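You operate a simulated robot arm through the tools that you are given. There is no shell and no other tool. Be economical: measure what you need, move in short steps, check, and stop when the job is done.

You run a simulated robot arm. Do the job below in one go: nothing can be reset, and whatever is moved stays where it is left.

TASK
Measure the cream tube. Stand it on the job ticket if the size matches, else put it back.
Fine: close the caliper to 0 mm after.

Only the result counts: the job must be done as asked and must still hold three seconds after the hand-in. Knocking over, shifting, dropping, spilling or breaking anything else fails it.

THE ROBOT
A 7-joint arm with a two-finger parallel gripper, fixed in place. Base frame: the origin is at the foot of the arm, x ahead of it, y to its left, z up; the work surface is at about z = 0. Lengths are in m, angles in rad, forces in N, time in s.
With the tool pointing down near the work surface it reaches from about 0.22 to 0.58 m from the base axis. Its first joint turns from -1.152 to 1.152 rad. Payload 2.5 kg.
The tool frame sits at the grasp point between the pads (the TCP): z along the fingers, y along the line on which they close. The tips reach 0.023 m beyond it. The gripper opens to 0.094 m. The fingers are 0.038 m wide and 0.01 m thick; the gripper's body (0.054 by 0.096 m) begins 0.039 m behind the TCP.
Orientation is told as [roll, pitch, yaw] about the base's x, y, z axes, in that order, counted from this pose: with the fingers straight down and closing along the base's y, the tool's x points along the base's -x, its y along +y and its z along -z.

THE INTERFACE
- The arm moves only by the tool drive_tool. Its arguments are lists of equal length, an entry for each row: "offset": the shift along the tool's x, y, z in units of 25 mm (1.0 is 25 mm), a list of three; "delta_rot": the turn, a rotation vector about the tool's x, y, z in units of 8 degrees (1.0 is 8 degrees), a list of three; "hand": the gripper command, from -1 (shut) to 1 (fully open), values between in proportion. In form: {"offset": [[tx, ty, tz], ...], "delta_rot": [[wx, wy, wz], ...], "hand": [hand, ...]}. A call has 1 to 12 rows; each row shifts and turns the commanded pose from where the row before left it, along the tool's axes as they then stand. A call with a number of a shift or a turn outside -1 to 1 is refused whole. A row lasts 0.2 s, in which the tool goes at most 0.05 m and 0.15 rad; a call with a longer step from one row to the next is refused whole, and so is a gripper value outside its range. Where a pose cannot be reached the arm comes as near as it can. A force on the tool above 40 N (or 10 N above the force at the start of the call, whichever is more), or a blocked arm, ends the call early, and 0.2 s more pass. The fingers move at their own pace (about 0.108 m/s each) and stop on an object; they squeeze with about 39 N. The grip force told is the motor's: it shows also when the fingers shut on nothing. Time passes only in rows, and 0.2 s behind the last, so rows that do not move let the fingers close. It gives the time, the measured TCP pose, the force on the tool (base axes), the opening and the grip force at its end, in the units of the frame above (readings bear some noise), and new pictures: "views" is both (left out), scene, wrist or none.
- Cameras (640 x 400 px; columns grow to the right, rows downward): "scene" is fixed at [0.1205, -0.4056, 0.5426]; the picture's right is [0.84, -0.55, 0.00], its down [-0.32, -0.49, -0.81] and it looks along [0.45, 0.68, -0.59] (base axes); focal length 312 px, centre (320, 200). "wrist" rides on the gripper at [0.086, 0.016, -0.074] in the tool frame; the picture's right is [-0.18, 0.98, 0.00], its down [-0.58, -0.11, -0.81] and it looks along [-0.79, -0.15, 0.59] (tool axes); focal length 243 px, centre (320, 200). There is no depth. A picture from a camera that has moved, and an enlarged one, comes with that camera's place and axes in the base frame and with its lens.
- enlarge(camera, box): a new picture of the part [left, top, right, bottom] of that camera's present view, enlarged. No time passes.
- hand_in(): hands the job in; it is judged then, once.

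Work in short steps. Places have to be worked out from the pictures, the camera data and where the tool is seen: move nearer, look again, correct. Check each grasp and each placing, and mend what went wrong. You have 120 turns and 170 pictures in all, those below and enlarged ones among them. Open the gripper and draw the arm clear of the work before you hand the job in, unless the task says otherwise; then end with one line.

The tools are called after "Call:" by a JSON object that holds its "method" and its "body". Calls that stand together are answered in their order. drive_tool: Moves the arm, as the interface text tells. Its arguments: {"type":"object","properties":{"offset":{"type":"array","items":{"type":"array","items":{"type":"number"}}},"delta_rot":{"type":"array","items":{"type":"array","items":{"type":"number"}}},"hand":{"type":"array","items":{"type":"number"}},"views":{"type":"string","enum":["both","scene","wrist","none"]}},"required":["offset","delta_rot","hand"]} The other tools are called the same way: enlarge (camera, box) takes an enlarged picture of a part of a camera's view; hand_in () hands the job in.

At the start:

```text
time: 0.0
eef_pos: [0.2818, 0.2033, 0.2657]
ee_rot: [0.001, 0.0, 0.0]
contact_force: [0.3, 0.0, -0.3]
finger_gap: 0.0941
gripper_force: 0.1
```

scene: 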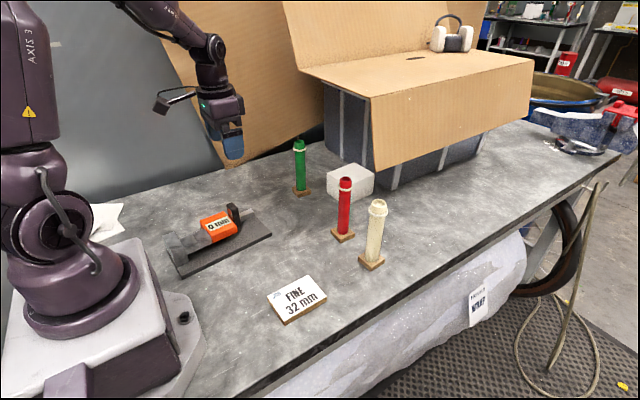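
wrist: 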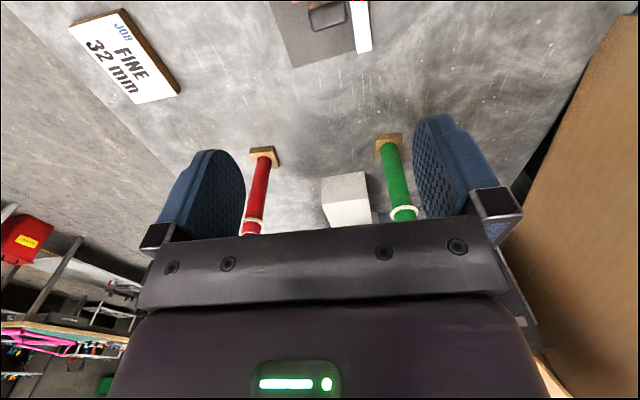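

I'll look closely at the caliper, the ticket and the tubes first.

Call:
{"method": "enlarge", "body": {"camera": "scene", "box": [150, 180, 310, 280]}}

Call:
{"method": "enlarge", "body": {"camera": "scene", "box": [260, 130, 420, 330]}}

```text
4.00 times, centred on (230, 230) of scene
camera zoom: at [0.1205, -0.4056, 0.5426], right [0.84, -0.55, 0.0], down [-0.32, -0.49, -0.81], along [0.45, 0.68, -0.59], focal length 1248 px, centre (680, 80)
```

zoom: 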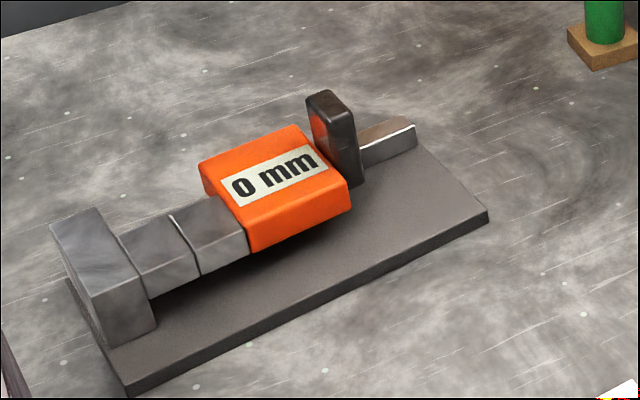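

```text
2.00 times, centred on (340, 230) of scene
camera zoom: at [0.1205, -0.4056, 0.5426], right [0.84, -0.55, 0.0], down [-0.32, -0.49, -0.81], along [0.45, 0.68, -0.59], focal length 624 px, centre (280, 140)
```

zoom: 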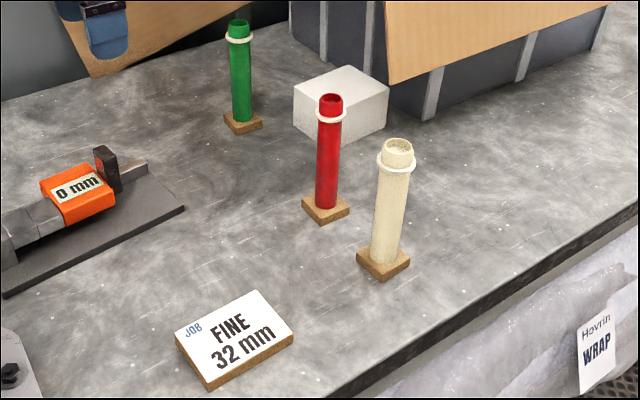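

The caliper shows 0 mm; I need its construction in more detail.

Call:
{"method": "enlarge", "body": {"camera": "scene", "box": [196, 195, 260, 235]}}

Call:
{"method": "enlarge", "body": {"camera": "wrist", "box": [260, 0, 388, 80]}}

Call:
{"method": "enlarge", "body": {"camera": "scene", "box": [350, 190, 398, 280]}}

```text
10.00 times, centred on (228, 215) of scene
camera zoom: at [0.1205, -0.4056, 0.5426], right [0.84, -0.55, 0.0], down [-0.32, -0.49, -0.81], along [0.45, 0.68, -0.59], focal length 3121 px, centre (1240, 50)
```

zoom: 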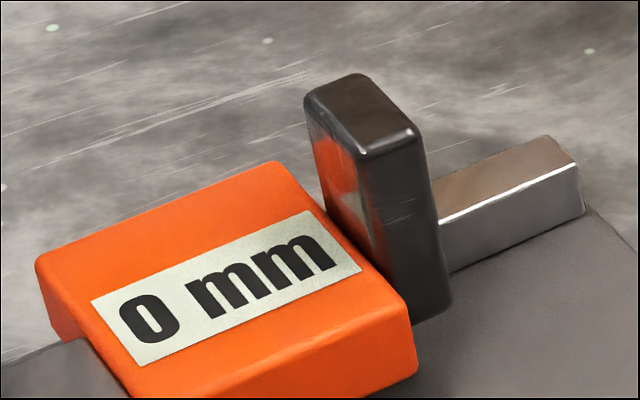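

```text
5.00 times, centred on (324, 40) of wrist
camera zoom: at [0.1947, 0.2192, 0.3399], right [0.18, 0.98, 0.0], down [0.58, -0.11, 0.81], along [0.79, -0.15, -0.59], focal length 1213 px, centre (300, 1000)
```

zoom: 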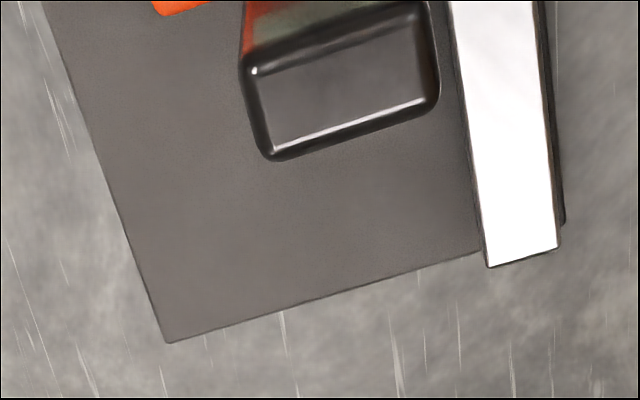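

```text
4.44 times, centred on (374, 235) of scene
camera zoom: at [0.1205, -0.4056, 0.5426], right [0.84, -0.55, 0.0], down [-0.32, -0.49, -0.81], along [0.45, 0.68, -0.59], focal length 1387 px, centre (80, 44)
```

zoom: 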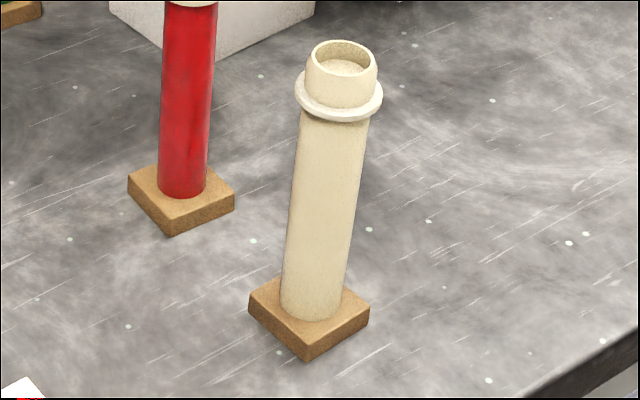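

The dark post sits by the slider, so I need to find out which part is fixed. I'll raise the tool and tilt it to look down on the caliper.

Call:
{"method": "drive_tool", "body": {"offset": [[0, 0, -1], [0, 0, -1], [0, 0, 0], [0, 0, 0], [0, 0, 0], [0, 0, 0], [0, 0, 0]], "delta_rot": [[0, 0, 0], [0, 0, 0], [0, 1, 0], [0, 1, 0], [0, 1, 0], [0, 1, 0], [0, 0, 0]], "hand": [1, 1, 1, 1, 1, 1, 1]}}

```text
time: 1.6
eef_pos: [0.2822, 0.2018, 0.3173]
ee_rot: [0.001, 0.56, 0.002]
contact_force: [-0.5, -0.5, 0.9]
finger_gap: 0.0939
gripper_force: 0.0
camera wrist: at [0.248, 0.2186, 0.4245], right [0.16, 0.98, -0.1], down [0.92, -0.11, 0.37], along [0.36, -0.15, -0.92], focal length 243 px, centre (320, 200)
```

scene: 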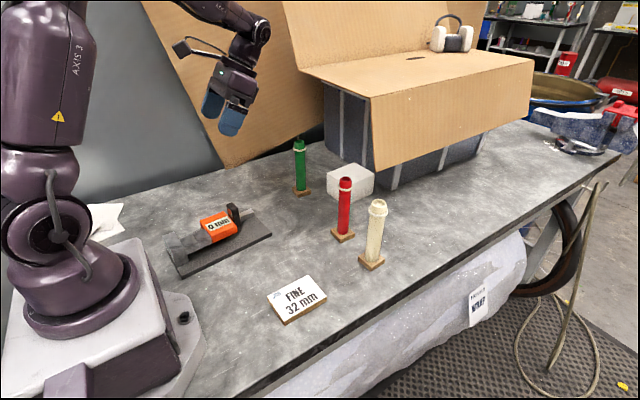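
wrist: 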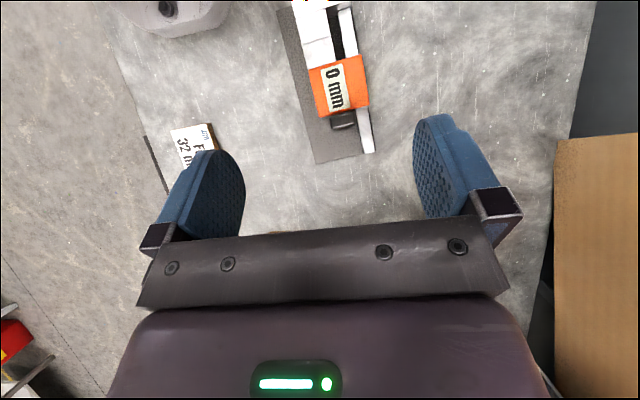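

Call:
{"method": "enlarge", "body": {"camera": "wrist", "box": [260, 0, 420, 170]}}

```text
2.35 times, centred on (340, 85) of wrist
camera zoom: at [0.248, 0.2186, 0.4245], right [0.16, 0.98, -0.1], down [0.92, -0.11, 0.37], along [0.36, -0.15, -0.92], focal length 571 px, centre (273, 471)
```

zoom: 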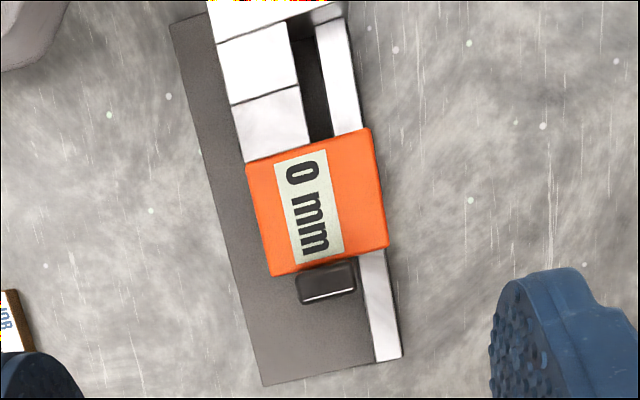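

It's clear now. The rail is on the +y side. The orange slider carries a jaw towards -x that meets the fixed jaw at the seam (x≈0.17, y≈0.19). The dark post is the thumb grip, with its top at about (0.27, 0.212, 0.09). I'll level the tool, match the caliper's yaw of about 5°, and come down above the thumb grip.

Call:
{"method": "drive_tool", "body": {"offset": [[0, 0, 0], [0, 0, 0], [0, 0, 0], [0, 0, 0], [0.52, 0.4, 0], [0, 0, 1], [0, 0, 1], [0, 0, 1], [0, 0, 1], [0, 0, 1], [0, 0, 1], [0, 0, 0]], "delta_rot": [[0, -1, 0], [0, -1, 0], [0, -1, 0], [0, -1, 0], [0, 0, -0.6], [0, 0, 0], [0, 0, 0], [0, 0, 0], [0, 0, 0], [0, 0, 0], [0, 0, 0], [0, 0, 0]], "hand": [1, 1, 1, 1, 1, 1, 0, 0, 0, 0, 0, 0]}}

Call:
{"method": "enlarge", "body": {"camera": "scene", "box": [160, 140, 288, 270]}}

```text
time: 4.2
eef_pos: [0.2669, 0.2135, 0.1664]
ee_rot: [0.001, 0.0, 0.083]
contact_force: [1.2, 0.3, -0.3]
finger_gap: 0.0471
gripper_force: 0.1
camera wrist: at [0.1793, 0.223, 0.2399], right [0.1, 0.99, 0.0], down [0.59, -0.06, 0.81], along [0.8, -0.08, -0.59], focal length 243 px, centre (320, 200)
```

scene: 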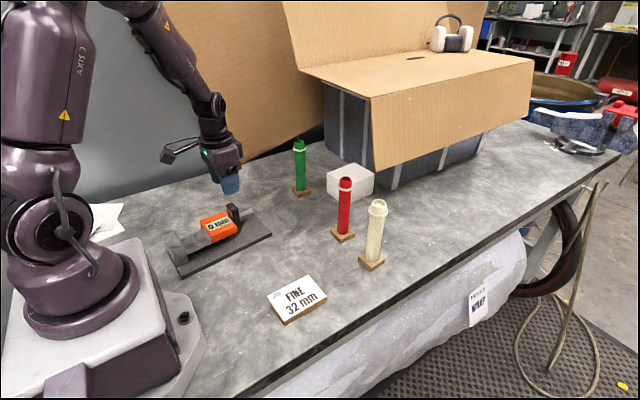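
wrist: 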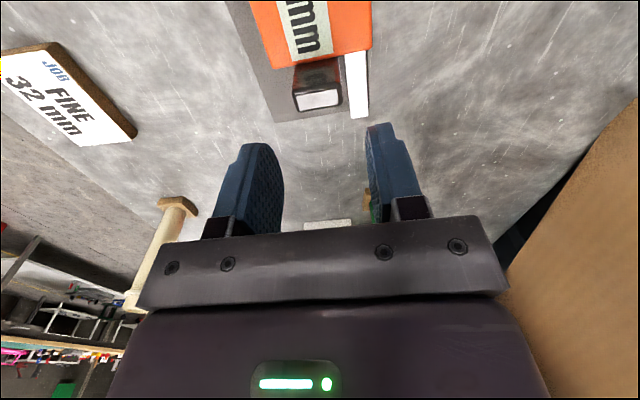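

```text
3.08 times, centred on (224, 205) of scene
camera zoom: at [0.1205, -0.4056, 0.5426], right [0.84, -0.55, 0.0], down [-0.32, -0.49, -0.81], along [0.45, 0.68, -0.59], focal length 960 px, centre (615, 185)
```

zoom: 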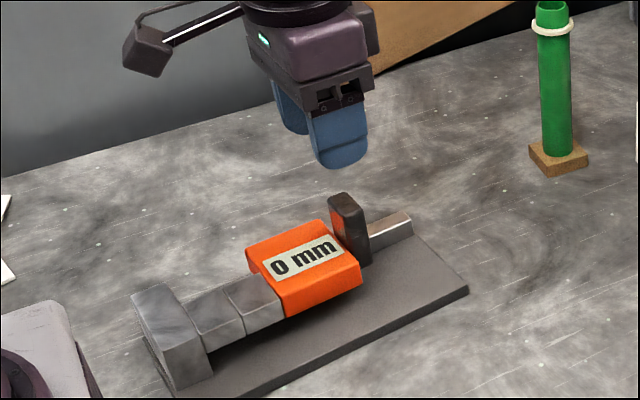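

The thumb grip is centred at (0.269, 0.2135), right between the fingers. I'll go down so the tips straddle it above the orange body, then grip.

Call:
{"method": "drive_tool", "body": {"offset": [[0, 0, 1], [0, 0, 1], [-0.08, 0, 0.9], [0, 0, 0.08], [0, 0, 0]], "delta_rot": [[0, 0, 0], [0, 0, 0], [0, 0, 0], [0, 0, 0], [0, 0, 0]], "hand": [0, 0, 0, 0, 0]}}

Call:
{"method": "enlarge", "body": {"camera": "scene", "box": [160, 150, 288, 270]}}

```text
time: 5.4
eef_pos: [0.2713, 0.2115, 0.0905]
ee_rot: [-0.001, 0.0, 0.084]
contact_force: [0.3, -0.6, -0.6]
finger_gap: 0.047
gripper_force: 0.0
camera wrist: at [0.1828, 0.2199, 0.1644], right [0.1, 0.99, 0.0], down [0.59, -0.06, 0.81], along [0.8, -0.08, -0.59], focal length 243 px, centre (320, 200)
```

scene: 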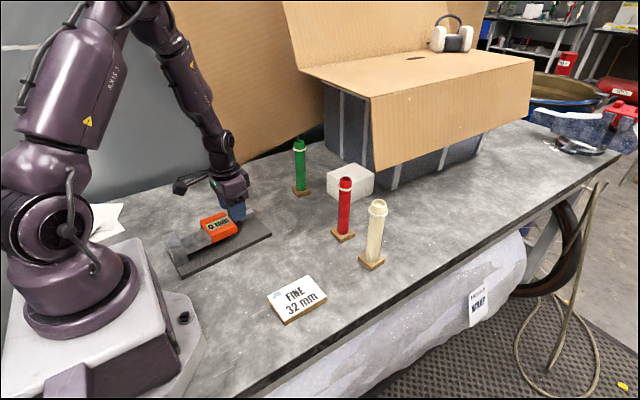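
wrist: 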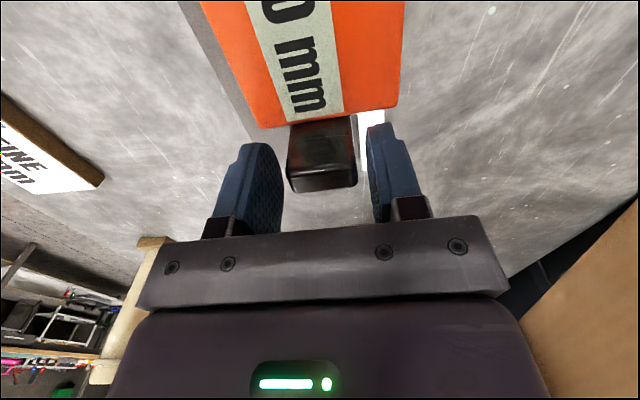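

```text
3.33 times, centred on (224, 210) of scene
camera zoom: at [0.1205, -0.4056, 0.5426], right [0.84, -0.55, 0.0], down [-0.32, -0.49, -0.81], along [0.45, 0.68, -0.59], focal length 1040 px, centre (640, 167)
```

zoom: 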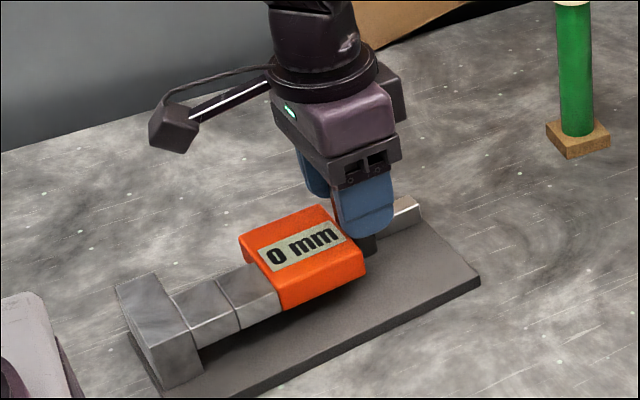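

The post is centred between the fingers, so I'll close on it and check.

Call:
{"method": "drive_tool", "body": {"offset": [[0, 0, 0], [0, 0, 0], [0, 0, 0]], "delta_rot": [[0, 0, 0], [0, 0, 0], [0, 0, 0]], "hand": [-0.6, -0.6, -0.6], "views": "none"}}

```text
time: 6.2
eef_pos: [0.2714, 0.2114, 0.0899]
ee_rot: [0.002, 0.0, 0.083]
contact_force: [-0.4, 5.8, 0.1]
finger_gap: 0.0337
gripper_force: 38.8
```

It's gripped at 34 mm. I'll pull the slider along +x in small steps.

Call:
{"method": "drive_tool", "body": {"offset": [[-0.2, 0, 0], [-0.2, 0, 0], [-0.2, 0, 0], [0, 0, 0]], "delta_rot": [[0, 0, 0], [0, 0, 0], [0, 0, 0], [0, 0, 0]], "hand": [-0.6, -0.6, -0.6, -0.6], "views": "none"}}

Call:
{"method": "enlarge", "body": {"camera": "scene", "box": [160, 150, 288, 270]}}

```text
time: 7.2
eef_pos: [0.2859, 0.2123, 0.0911]
ee_rot: [-0.002, 0.003, 0.085]
contact_force: [-1.3, -2.3, -0.3]
finger_gap: 0.0338
gripper_force: 39.2
```

```text
3.33 times, centred on (224, 210) of scene
camera zoom: at [0.1205, -0.4056, 0.5426], right [0.84, -0.55, 0.0], down [-0.32, -0.49, -0.81], along [0.45, 0.68, -0.59], focal length 1040 px, centre (640, 167)
```

zoom: 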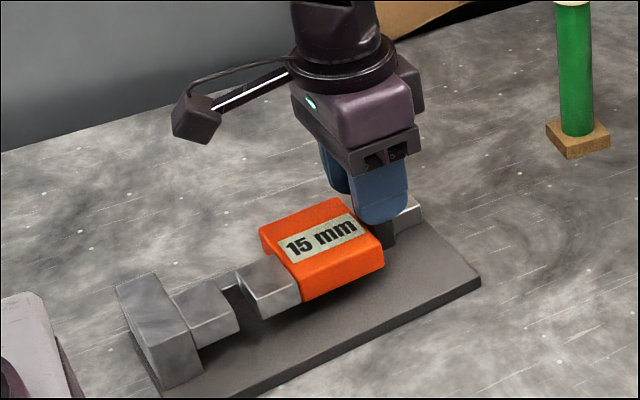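

It reads 15 mm, so the mechanism works as I read it. I'll open it to about 46 mm.

Call:
{"method": "drive_tool", "body": {"offset": [[-0.25, 0, 0], [-0.25, 0, 0], [-0.25, 0, 0], [-0.25, 0, 0], [-0.25, 0, 0], [0, 0, 0]], "delta_rot": [[0, 0, 0], [0, 0, 0], [0, 0, 0], [0, 0, 0], [0, 0, 0], [0, 0, 0]], "hand": [-0.6, -0.6, -0.6, -0.6, -0.6, -0.6], "views": "none"}}

Call:
{"method": "enlarge", "body": {"camera": "scene", "box": [160, 150, 288, 270]}}

```text
time: 8.6
eef_pos: [0.3164, 0.2164, 0.0911]
ee_rot: [0.0, 0.0, 0.085]
contact_force: [0.0, -5.4, 0.8]
finger_gap: 0.0334
gripper_force: 38.6
```

```text
3.33 times, centred on (224, 210) of scene
camera zoom: at [0.1205, -0.4056, 0.5426], right [0.84, -0.55, 0.0], down [-0.32, -0.49, -0.81], along [0.45, 0.68, -0.59], focal length 1040 px, centre (640, 167)
```

zoom: 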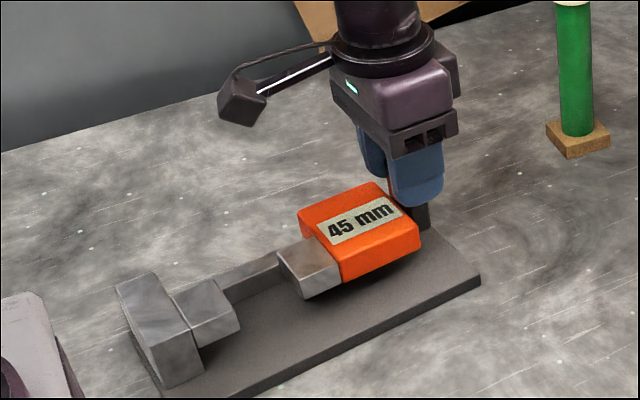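

It reads 45 mm. In case the wooden foot turns out to be part of the tube, I'll open it about 10 mm more while watching the force.

Call:
{"method": "drive_tool", "body": {"offset": [[-0.2, 0, 0], [-0.2, 0, 0], [0, 0, 0]], "delta_rot": [[0, 0, 0], [0, 0, 0], [0, 0, 0]], "hand": [-0.6, -0.6, -0.6], "views": "none"}}

Call:
{"method": "enlarge", "body": {"camera": "scene", "box": [160, 150, 288, 270]}}

```text
time: 9.4
eef_pos: [0.3258, 0.2191, 0.0897]
ee_rot: [0.0, 0.001, 0.083]
contact_force: [-7.4, 0.4, 0.6]
finger_gap: 0.0338
gripper_force: 38.6
```

```text
3.33 times, centred on (224, 210) of scene
camera zoom: at [0.1205, -0.4056, 0.5426], right [0.84, -0.55, 0.0], down [-0.32, -0.49, -0.81], along [0.45, 0.68, -0.59], focal length 1040 px, centre (640, 167)
```

zoom: 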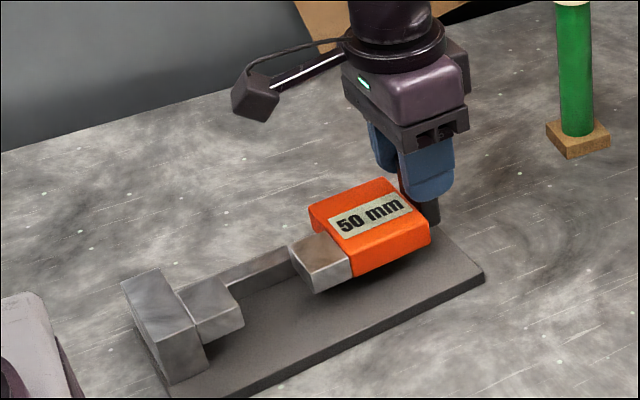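

There's a hard stop at 50 mm, and the caliper seems to have slid about 3 mm with it. I can correct that when I close it at the end. Now I'll release and rise.

Call:
{"method": "drive_tool", "body": {"offset": [[0, 0, 0], [0, 0, 0], [0, 0, -1], [0, 0, -1], [0, 0, -1], [0, 0, -1], [0, 0, -1], [0, 0, 0]], "delta_rot": [[0, 0, 0], [0, 0, 0], [0, 0, 0], [0, 0, 0], [0, 0, 0], [0, 0, 0], [0, 0, 0], [0, 0, 0]], "hand": [0, 0, 0, 0, 0, 0.6, 0.6, 0.6]}}

Call:
{"method": "enlarge", "body": {"camera": "scene", "box": [160, 150, 288, 270]}}

Call:
{"method": "enlarge", "body": {"camera": "wrist", "box": [120, 100, 320, 300]}}

```text
time: 11.2
eef_pos: [0.3259, 0.2191, 0.2169]
ee_rot: [-0.001, 0.0, 0.084]
contact_force: [1.2, 1.0, 0.6]
finger_gap: 0.0751
gripper_force: 0.0
camera wrist: at [0.2379, 0.227, 0.2918], right [0.1, 0.99, 0.0], down [0.59, -0.06, 0.81], along [0.8, -0.08, -0.59], focal length 243 px, centre (320, 200)
```

scene: 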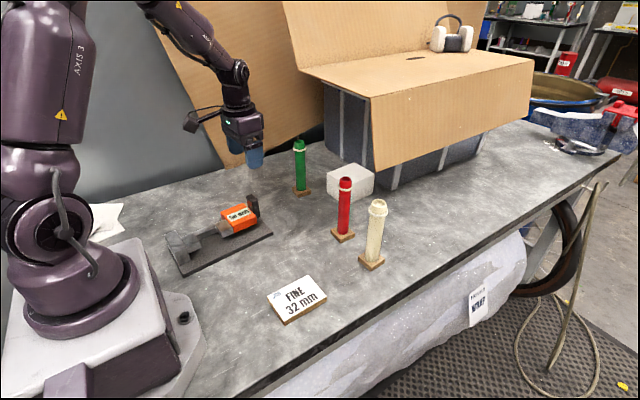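
wrist: 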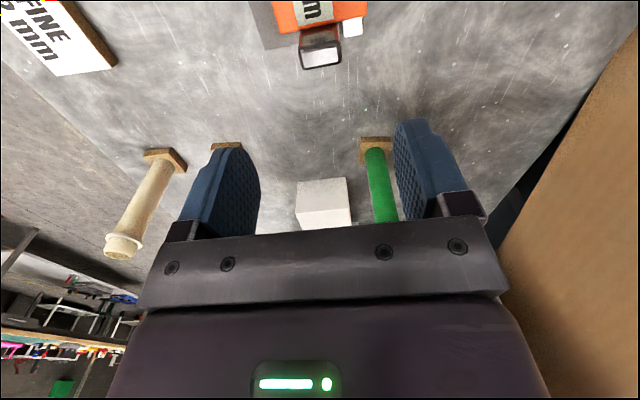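

```text
3.33 times, centred on (224, 210) of scene
camera zoom: at [0.1205, -0.4056, 0.5426], right [0.84, -0.55, 0.0], down [-0.32, -0.49, -0.81], along [0.45, 0.68, -0.59], focal length 1040 px, centre (640, 167)
```

zoom: 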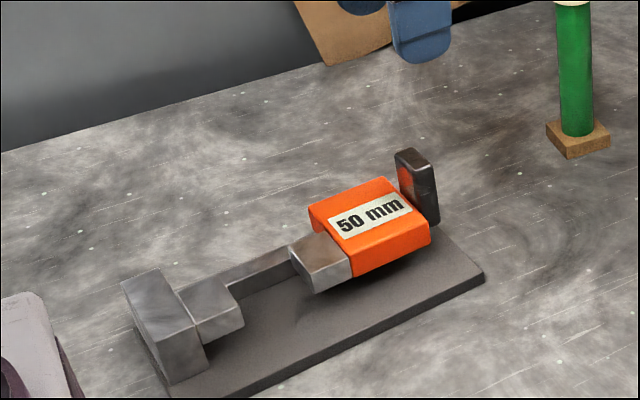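

```text
2.00 times, centred on (220, 200) of wrist
camera zoom: at [0.2379, 0.227, 0.2918], right [0.1, 0.99, 0.0], down [0.59, -0.06, 0.81], along [0.8, -0.08, -0.59], focal length 485 px, centre (520, 200)
```

zoom: 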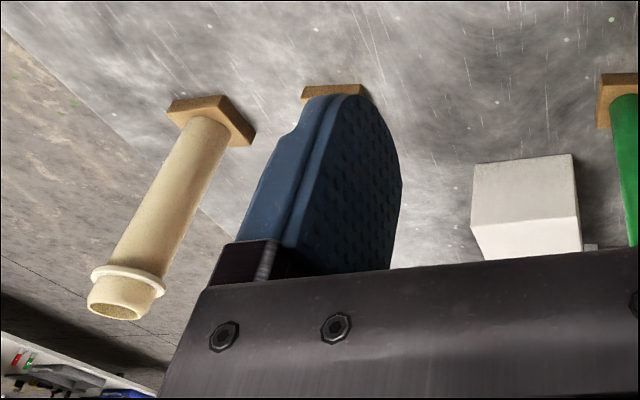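

The caliper is open at 50 mm. The cream tube is at about (0.496, -0.052), with its collar at z≈0.148 and its rim at z≈0.17. I'll rise, turn to yaw 0 and travel above it.

Call:
{"method": "drive_tool", "body": {"offset": [[0, 0, -1], [0, 0, -1], [-0.68, -1, 0], [-0.68, -1, 0], [-0.68, -1, 0], [-0.68, -1, 0], [-0.68, -1, 0], [-0.68, -1, 0], [-0.68, -1, 0], [-0.68, -1, 0], [-0.68, -1, 0], [0, 0, 0]], "delta_rot": [[0, 0, 0.6], [0, 0, 0], [0, 0, 0], [0, 0, 0], [0, 0, 0], [0, 0, 0], [0, 0, 0], [0, 0, 0], [0, 0, 0], [0, 0, 0], [0, 0, 0], [0, 0, 0]], "hand": [0.6, 0.6, 0.6, 0.6, 0.6, 0.6, 0.6, 0.6, 0.6, 0.6, 0.6, 0.6]}}

```text
time: 13.8
eef_pos: [0.4799, -0.0056, 0.2638]
ee_rot: [0.0, -0.001, -0.001]
contact_force: [-0.6, -0.6, -0.4]
finger_gap: 0.0752
gripper_force: 0.0
camera wrist: at [0.3936, 0.0094, 0.3385], right [0.18, 0.98, 0.0], down [0.58, -0.11, 0.81], along [0.79, -0.15, -0.59], focal length 243 px, centre (320, 200)
```

scene: 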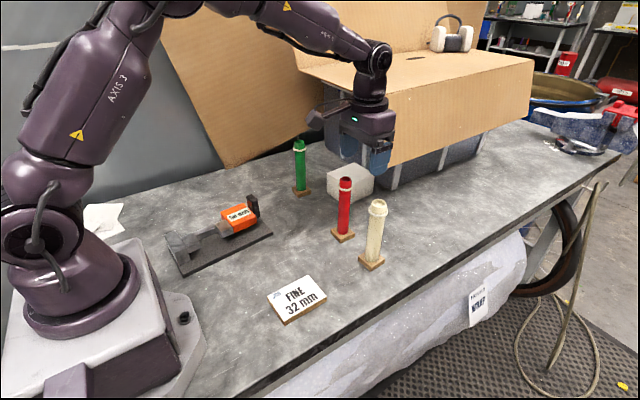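
wrist: 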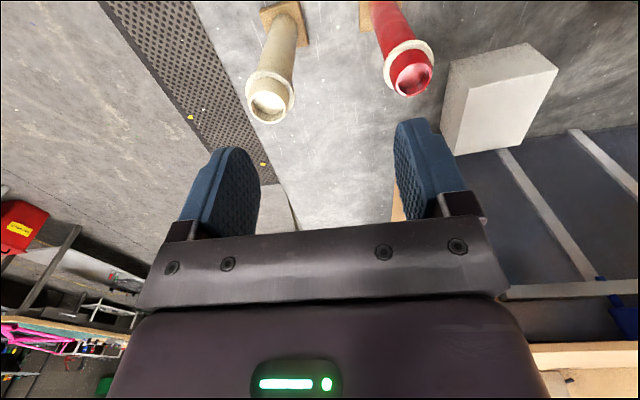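

The rim is at about (0.492, -0.049). I'll move over it and come part way down to check.

Call:
{"method": "drive_tool", "body": {"offset": [[-0.48, -0.87, 0], [0, -0.87, 0], [0, 0, 0.9], [0, 0, 0.9], [0, 0, 0]], "delta_rot": [[0, 0, 0], [0, 0, 0], [0, 0, 0], [0, 0, 0], [0, 0, 0]], "hand": [0.6, 0.6, 0.3, 0.3, 0.3]}}

Call:
{"method": "enlarge", "body": {"camera": "scene", "box": [330, 130, 426, 280]}}

```text
time: 15.0
eef_pos: [0.4932, -0.0528, 0.2208]
ee_rot: [0.001, 0.001, 0.001]
contact_force: [0.1, -0.4, 0.0]
finger_gap: 0.061
gripper_force: 0.0
camera wrist: at [0.4055, -0.0366, 0.2948], right [0.18, 0.98, 0.0], down [0.58, -0.11, 0.81], along [0.79, -0.15, -0.59], focal length 243 px, centre (320, 200)
```

scene: 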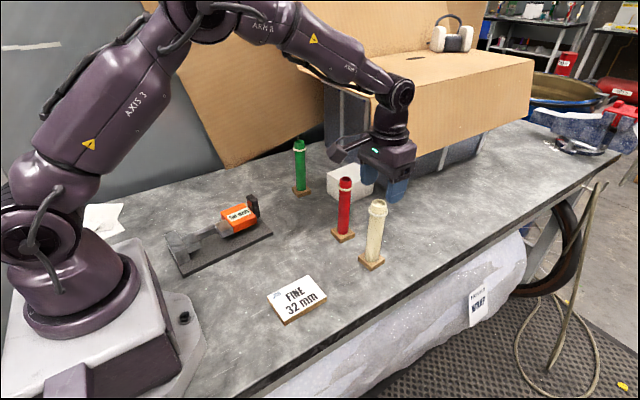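
wrist: 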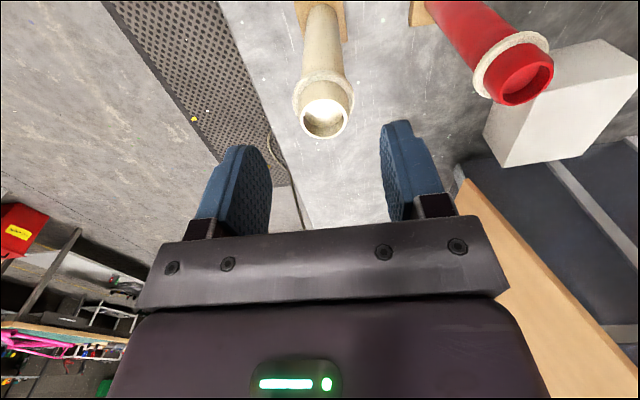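

```text
2.67 times, centred on (378, 205) of scene
camera zoom: at [0.1205, -0.4056, 0.5426], right [0.84, -0.55, 0.0], down [-0.32, -0.49, -0.81], along [0.45, 0.68, -0.59], focal length 832 px, centre (165, 187)
```

zoom: 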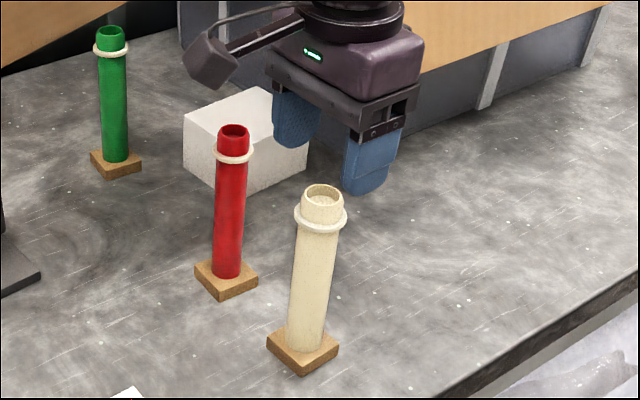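

The rim is at (0.4906, -0.0497). I'll make a small correction and come down so the pad tips straddle the neck just above the collar.

Call:
{"method": "drive_tool", "body": {"offset": [[0.1, 0.12, 0.6], [0, 0, 0.6], [0, 0, 0.55], [0, 0, 0]], "delta_rot": [[0, 0, 0], [0, 0, 0], [0, 0, 0], [0, 0, 0]], "hand": [0.3, 0.3, 0.3, 0.3]}}

Call:
{"method": "enlarge", "body": {"camera": "scene", "box": [346, 150, 410, 250]}}

Call:
{"method": "enlarge", "body": {"camera": "wrist", "box": [220, 80, 420, 230]}}

```text
time: 16.0
eef_pos: [0.4875, -0.0482, 0.1753]
ee_rot: [0.0, -0.001, 0.0]
contact_force: [-0.4, 0.7, 1.4]
finger_gap: 0.0611
gripper_force: 0.0
camera wrist: at [0.401, -0.0325, 0.2498], right [0.18, 0.98, 0.0], down [0.58, -0.11, 0.81], along [0.79, -0.15, -0.59], focal length 243 px, centre (320, 200)
```

scene: 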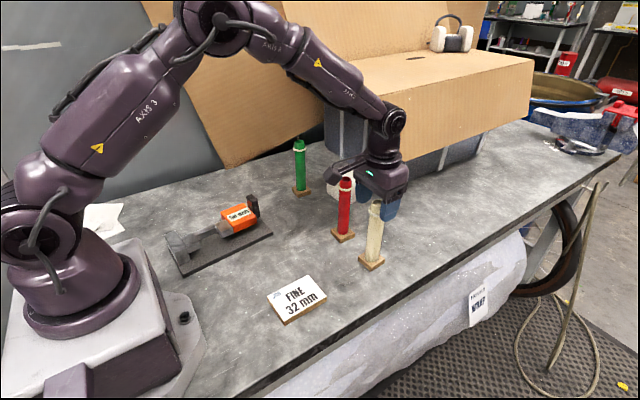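
wrist: 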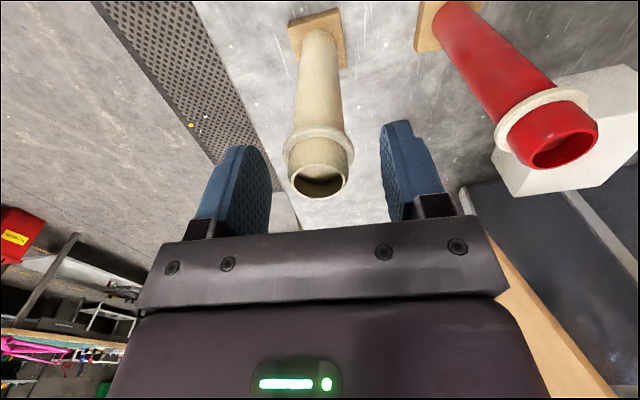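

```text
4.00 times, centred on (378, 200) of scene
camera zoom: at [0.1205, -0.4056, 0.5426], right [0.84, -0.55, 0.0], down [-0.32, -0.49, -0.81], along [0.45, 0.68, -0.59], focal length 1248 px, centre (88, 200)
```

zoom: 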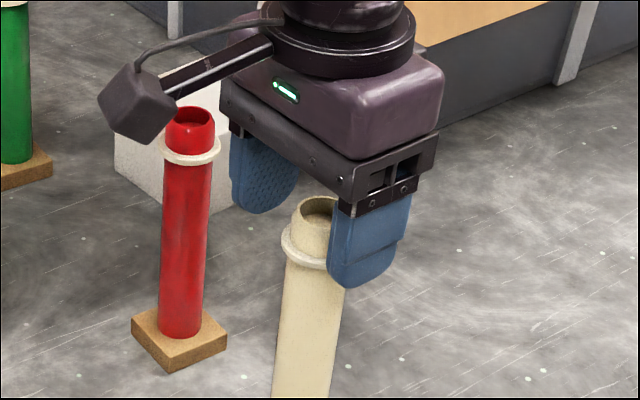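

```text
2.67 times, centred on (320, 155) of wrist
camera zoom: at [0.401, -0.0325, 0.2498], right [0.18, 0.98, 0.0], down [0.58, -0.11, 0.81], along [0.79, -0.15, -0.59], focal length 647 px, centre (320, 320)
```

zoom: 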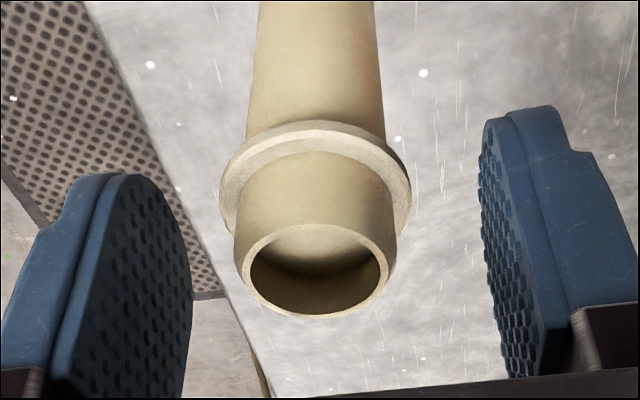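

Only a few mm off. I'll correct and close on the neck, then check the gap: the neck is about 30 mm and the collar about 40 mm.

Call:
{"method": "drive_tool", "body": {"offset": [[-0.16, -0.08, 0], [0, 0, 0], [0, 0, 0], [0, 0, 0]], "delta_rot": [[0, 0, 0], [0, 0, 0], [0, 0, 0], [0, 0, 0]], "hand": [0.3, 0.3, -0.6, -0.6]}}

Call:
{"method": "enlarge", "body": {"camera": "wrist", "box": [220, 80, 420, 230]}}

```text
time: 17.0
eef_pos: [0.4931, -0.0485, 0.1769]
ee_rot: [0.0, 0.0, 0.001]
contact_force: [0.1, -0.6, -0.2]
finger_gap: 0.0313
gripper_force: 39.0
camera wrist: at [0.4052, -0.034, 0.2509], right [0.18, 0.98, 0.0], down [0.58, -0.11, 0.81], along [0.79, -0.15, -0.59], focal length 243 px, centre (320, 200)
```

scene: 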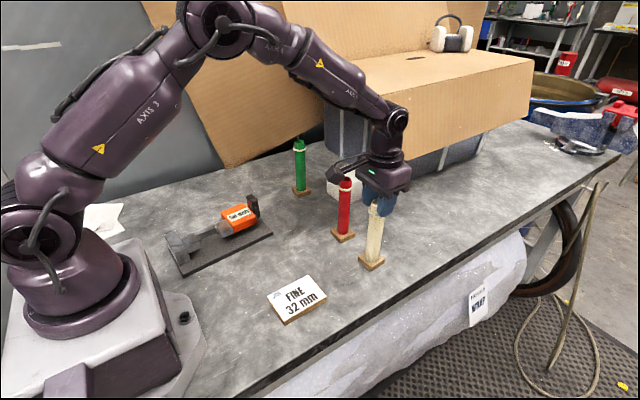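
wrist: 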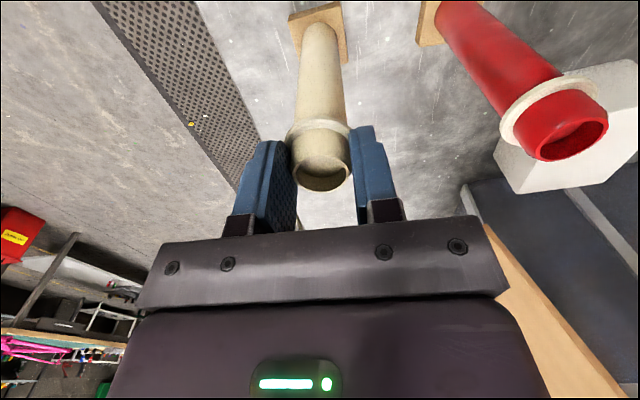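

```text
2.67 times, centred on (320, 155) of wrist
camera zoom: at [0.4052, -0.034, 0.2509], right [0.18, 0.98, 0.0], down [0.58, -0.11, 0.81], along [0.79, -0.15, -0.59], focal length 647 px, centre (320, 320)
```

zoom: 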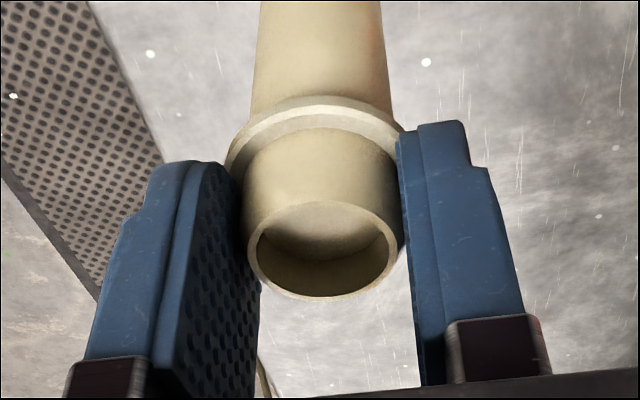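

The gap is 31.3 mm, so I have the neck. I'll lift slightly and see whether the wooden foot comes along.

Call:
{"method": "drive_tool", "body": {"offset": [[0, 0, -0.3], [0, 0, -0.3], [0, 0, -0.3], [0, 0, 0]], "delta_rot": [[0, 0, 0], [0, 0, 0], [0, 0, 0], [0, 0, 0]], "hand": [-0.6, -0.6, -0.6, -0.6]}}

Call:
{"method": "enlarge", "body": {"camera": "scene", "box": [330, 170, 426, 290]}}

```text
time: 18.0
eef_pos: [0.4932, -0.0495, 0.1982]
ee_rot: [0.0, -0.001, -0.001]
contact_force: [-0.4, -0.7, -1.4]
finger_gap: 0.0315
gripper_force: 39.2
camera wrist: at [0.406, -0.0335, 0.2732], right [0.18, 0.98, 0.0], down [0.58, -0.11, 0.81], along [0.79, -0.15, -0.59], focal length 243 px, centre (320, 200)
```

scene: 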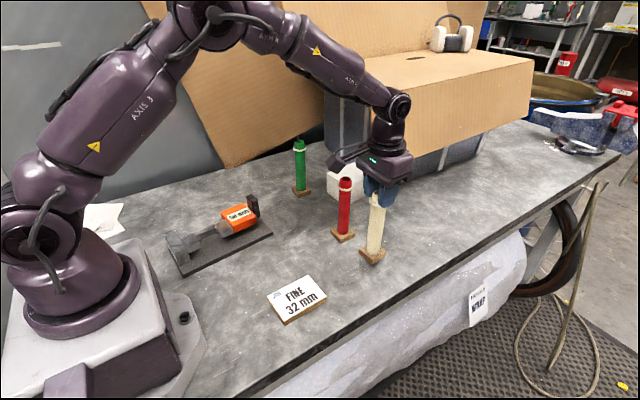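
wrist: 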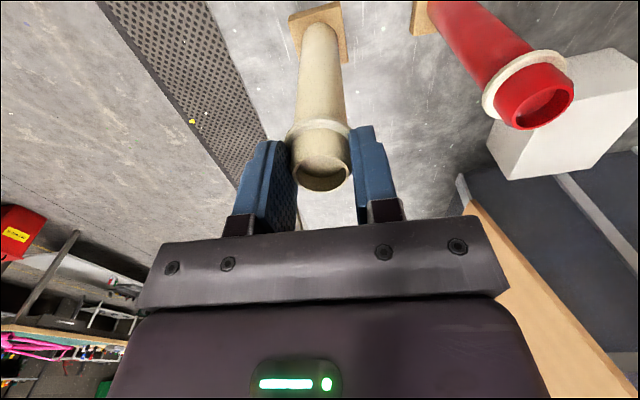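

```text
3.33 times, centred on (378, 230) of scene
camera zoom: at [0.1205, -0.4056, 0.5426], right [0.84, -0.55, 0.0], down [-0.32, -0.49, -0.81], along [0.45, 0.68, -0.59], focal length 1040 px, centre (127, 100)
```

zoom: 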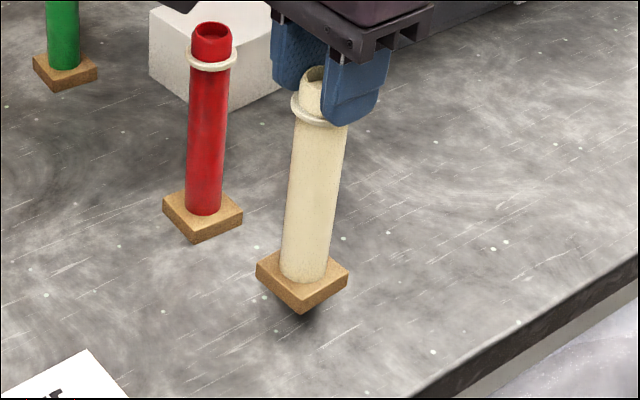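

The wooden foot is part of the tube, so it has to fit under the jaws. I'll inspect the jaw clearance.

Call:
{"method": "enlarge", "body": {"camera": "scene", "box": [164, 215, 244, 275]}}

Call:
{"method": "enlarge", "body": {"camera": "scene", "box": [350, 235, 398, 271]}}

```text
6.67 times, centred on (204, 245) of scene
camera zoom: at [0.1205, -0.4056, 0.5426], right [0.84, -0.55, 0.0], down [-0.32, -0.49, -0.81], along [0.45, 0.68, -0.59], focal length 2081 px, centre (1093, -100)
```

zoom: 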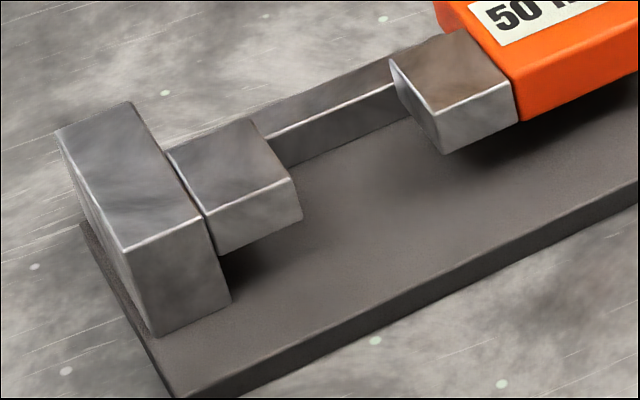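

```text
11.11 times, centred on (374, 253) of scene
camera zoom: at [0.1205, -0.4056, 0.5426], right [0.84, -0.55, 0.0], down [-0.32, -0.49, -0.81], along [0.45, 0.68, -0.59], focal length 3468 px, centre (-280, -389)
```

zoom: 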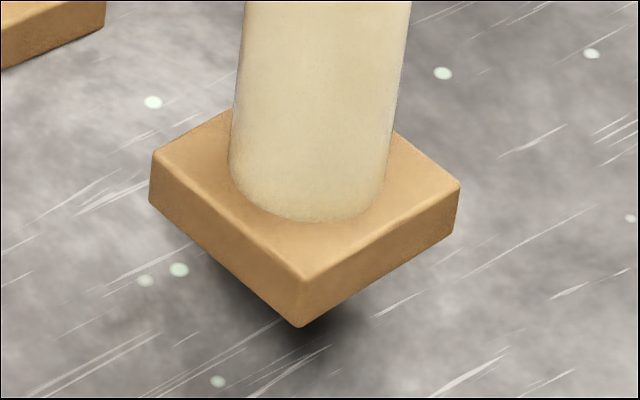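

The jaw undersides are at z≈0.03 over a 10 mm plate, and the foot is 12 mm thick, so it fits underneath. I'll lift higher and carry the tube diagonally toward the gap.

Call:
{"method": "drive_tool", "body": {"offset": [[0, 0, -0.7], [0, 0, -0.8], [0, 0, -0.8], [0, 0, -0.8], [0.5, 0.4, -0.4], [0.75, 0.62, 0], [0.75, 0.62, 0], [0.75, 0.62, 0], [0.75, 0.62, 0], [0.75, 0.62, 0], [0.5, 0.42, 0], [0, 0, 0]], "delta_rot": [[0, 0, 0], [0, 0, 0], [0, 0, 0], [0, 0, 0], [0, 0, 0], [0, 0, 0], [0, 0, 0], [0, 0, 0], [0, 0, 0], [0, 0, 0], [0, 0, 0], [0, 0, 0]], "hand": [-0.6, -0.6, -0.6, -0.6, -0.6, -0.6, -0.6, -0.6, -0.6, -0.6, -0.6, -0.6]}}

```text
time: 20.6
eef_pos: [0.373, 0.0505, 0.2865]
ee_rot: [0.0, 0.0, 0.0]
contact_force: [-0.1, 0.0, -2.0]
finger_gap: 0.0313
gripper_force: 38.6
camera wrist: at [0.2856, 0.0662, 0.3598], right [0.18, 0.98, 0.0], down [0.58, -0.11, 0.81], along [0.79, -0.15, -0.59], focal length 243 px, centre (320, 200)
```

scene: 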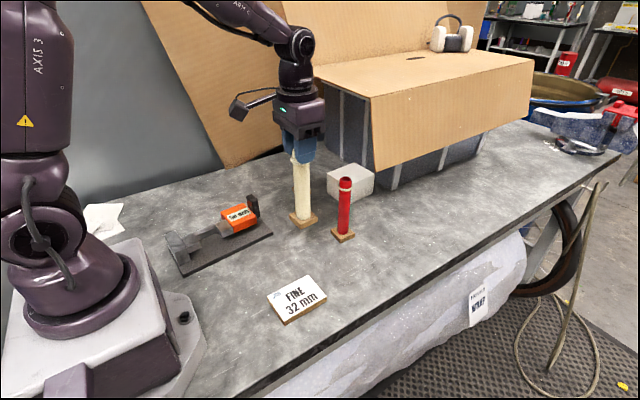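
wrist: 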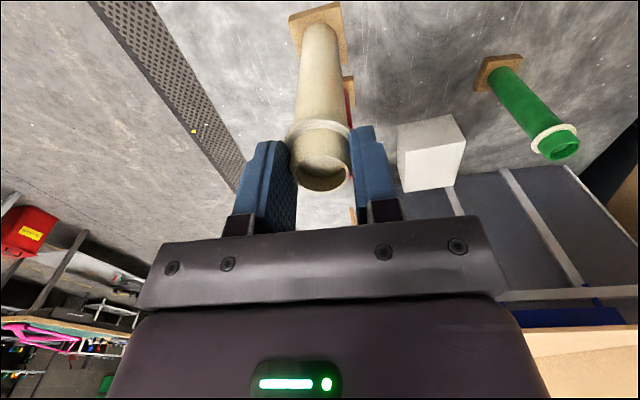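

It's stable with the foot about 0.11 above the table. I'll continue to above the gap and look.

Call:
{"method": "drive_tool", "body": {"offset": [[0.745, 0.644, 0], [0.745, 0.644, 0], [0.745, 0.644, 0], [0.745, 0.644, 0], [0.745, 0.644, 0], [0.745, 0.644, 0], [0.745, 0.644, 0], [0.745, 0.644, 0], [0.6, 0.5, 0], [0, 0, 0], [0, 0, 0]], "delta_rot": [[0, 0, 0], [0, 0, 0], [0, 0, 0], [0, 0, 0], [0, 0, 0], [0, 0, 0], [0, 0, 0], [0, 0, 0], [0, 0, 0], [0, 0, -0.6], [0, 0, 0]], "hand": [-0.6, -0.6, -0.6, -0.6, -0.6, -0.6, -0.6, -0.6, -0.6, -0.6, -0.6]}}

Call:
{"method": "enlarge", "body": {"camera": "scene", "box": [150, 140, 290, 280]}}

Call:
{"method": "enlarge", "body": {"camera": "wrist", "box": [240, 0, 400, 100]}}

```text
time: 23.0
eef_pos: [0.2106, 0.1897, 0.286]
ee_rot: [0.0, 0.0, 0.084]
contact_force: [-0.2, 0.1, -0.5]
finger_gap: 0.0316
gripper_force: 39.4
camera wrist: at [0.1217, 0.1981, 0.3609], right [0.1, 0.99, 0.0], down [0.59, -0.06, 0.81], along [0.8, -0.08, -0.59], focal length 243 px, centre (320, 200)
```

scene: 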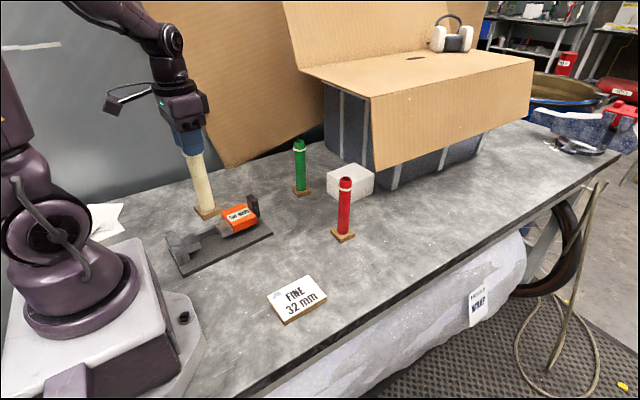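
wrist: 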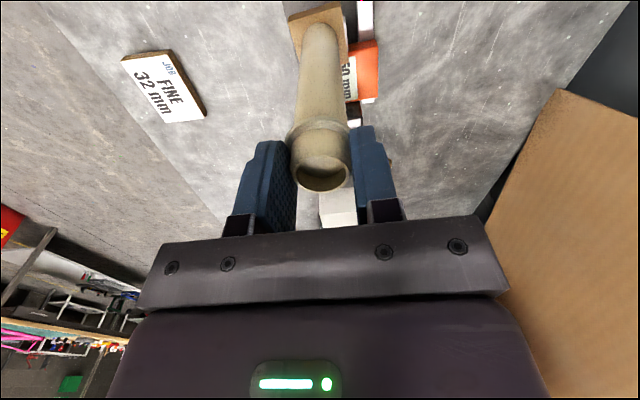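

```text
2.86 times, centred on (220, 210) of scene
camera zoom: at [0.1205, -0.4056, 0.5426], right [0.84, -0.55, 0.0], down [-0.32, -0.49, -0.81], along [0.45, 0.68, -0.59], focal length 892 px, centre (606, 171)
```

zoom: 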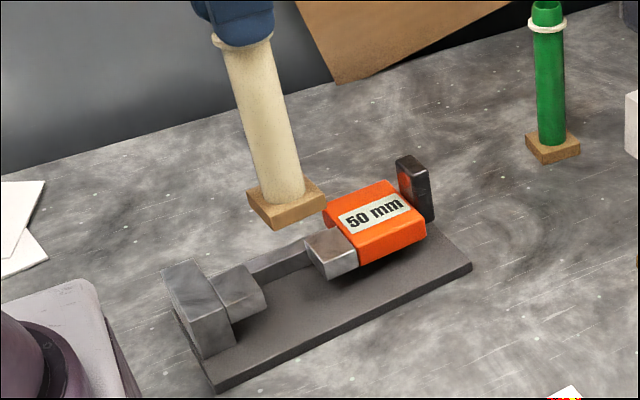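

```text
4.00 times, centred on (320, 50) of wrist
camera zoom: at [0.1217, 0.1981, 0.3609], right [0.1, 0.99, 0.0], down [0.59, -0.06, 0.81], along [0.8, -0.08, -0.59], focal length 970 px, centre (320, 800)
```

zoom: 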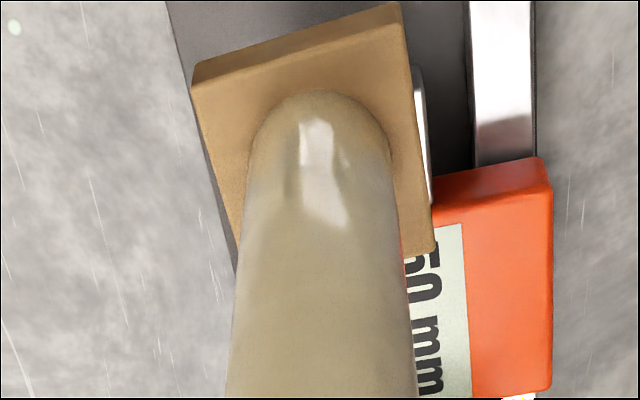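

Comparing the foot's projection with the arm's reading, the scene-camera estimates run about 7 mm too high in x. That puts the gap centre at about (0.198, 0.197). Dropping the 43 mm foot through a 50 mm gap is tight, so I'll lower it on the -y side of the jaws and slide it in with the foot under them.

Call:
{"method": "drive_tool", "body": {"offset": [[0.25, -1, 0], [0.24, -1, 0], [0, 0, 0.8], [0, 0, 0.8], [0, 0, 0.8], [0, 0, 0.5], [0, 0, 0]], "delta_rot": [[0, 0, 0], [0, 0, 0], [0, 0, 0], [0, 0, 0], [0, 0, 0], [0, 0, 0], [0, 0, 0]], "hand": [-0.6, -0.6, -0.6, -0.6, -0.6, -0.6, -0.6]}}

Call:
{"method": "enlarge", "body": {"camera": "scene", "box": [160, 200, 256, 280]}}

Call:
{"method": "enlarge", "body": {"camera": "wrist", "box": [240, 0, 400, 100]}}

```text
time: 24.6
eef_pos: [0.2032, 0.1403, 0.2131]
ee_rot: [0.0, -0.001, 0.083]
contact_force: [-0.7, -0.9, -1.5]
finger_gap: 0.0314
gripper_force: 38.5
camera wrist: at [0.1145, 0.1482, 0.2882], right [0.1, 0.99, 0.0], down [0.59, -0.06, 0.81], along [0.8, -0.08, -0.59], focal length 243 px, centre (320, 200)
```

scene: 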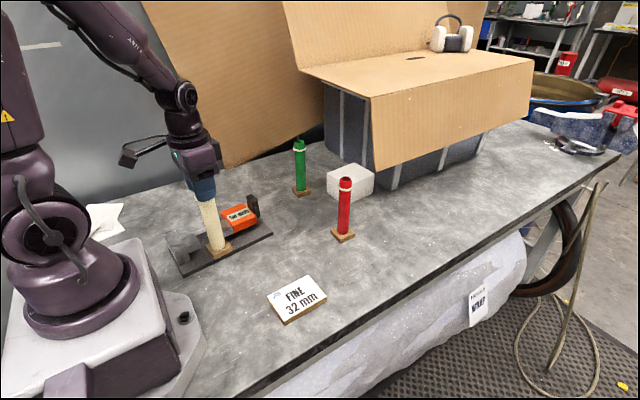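
wrist: 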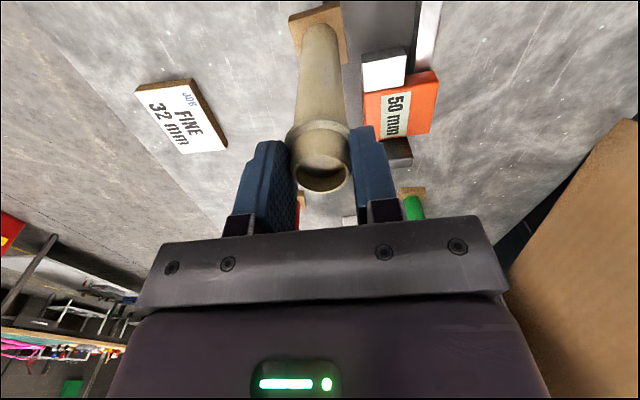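

```text
5.00 times, centred on (208, 240) of scene
camera zoom: at [0.1205, -0.4056, 0.5426], right [0.84, -0.55, 0.0], down [-0.32, -0.49, -0.81], along [0.45, 0.68, -0.59], focal length 1561 px, centre (880, 0)
```

zoom: 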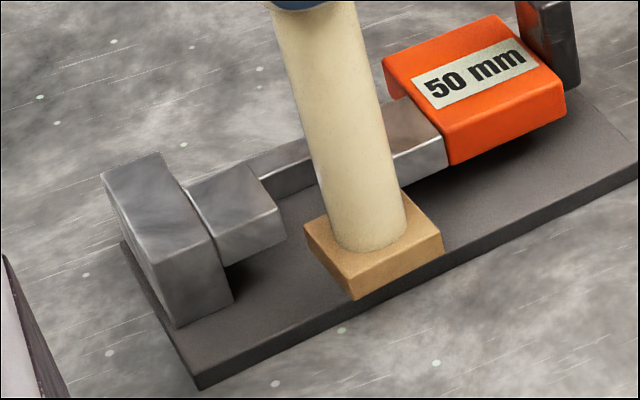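

```text
4.00 times, centred on (320, 50) of wrist
camera zoom: at [0.1145, 0.1482, 0.2882], right [0.1, 0.99, 0.0], down [0.59, -0.06, 0.81], along [0.8, -0.08, -0.59], focal length 970 px, centre (320, 800)
```

zoom: 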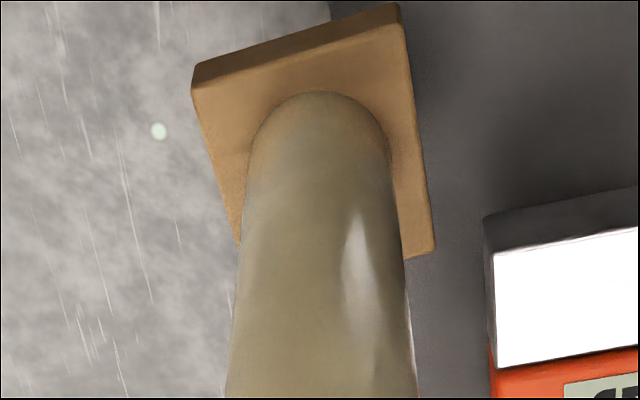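

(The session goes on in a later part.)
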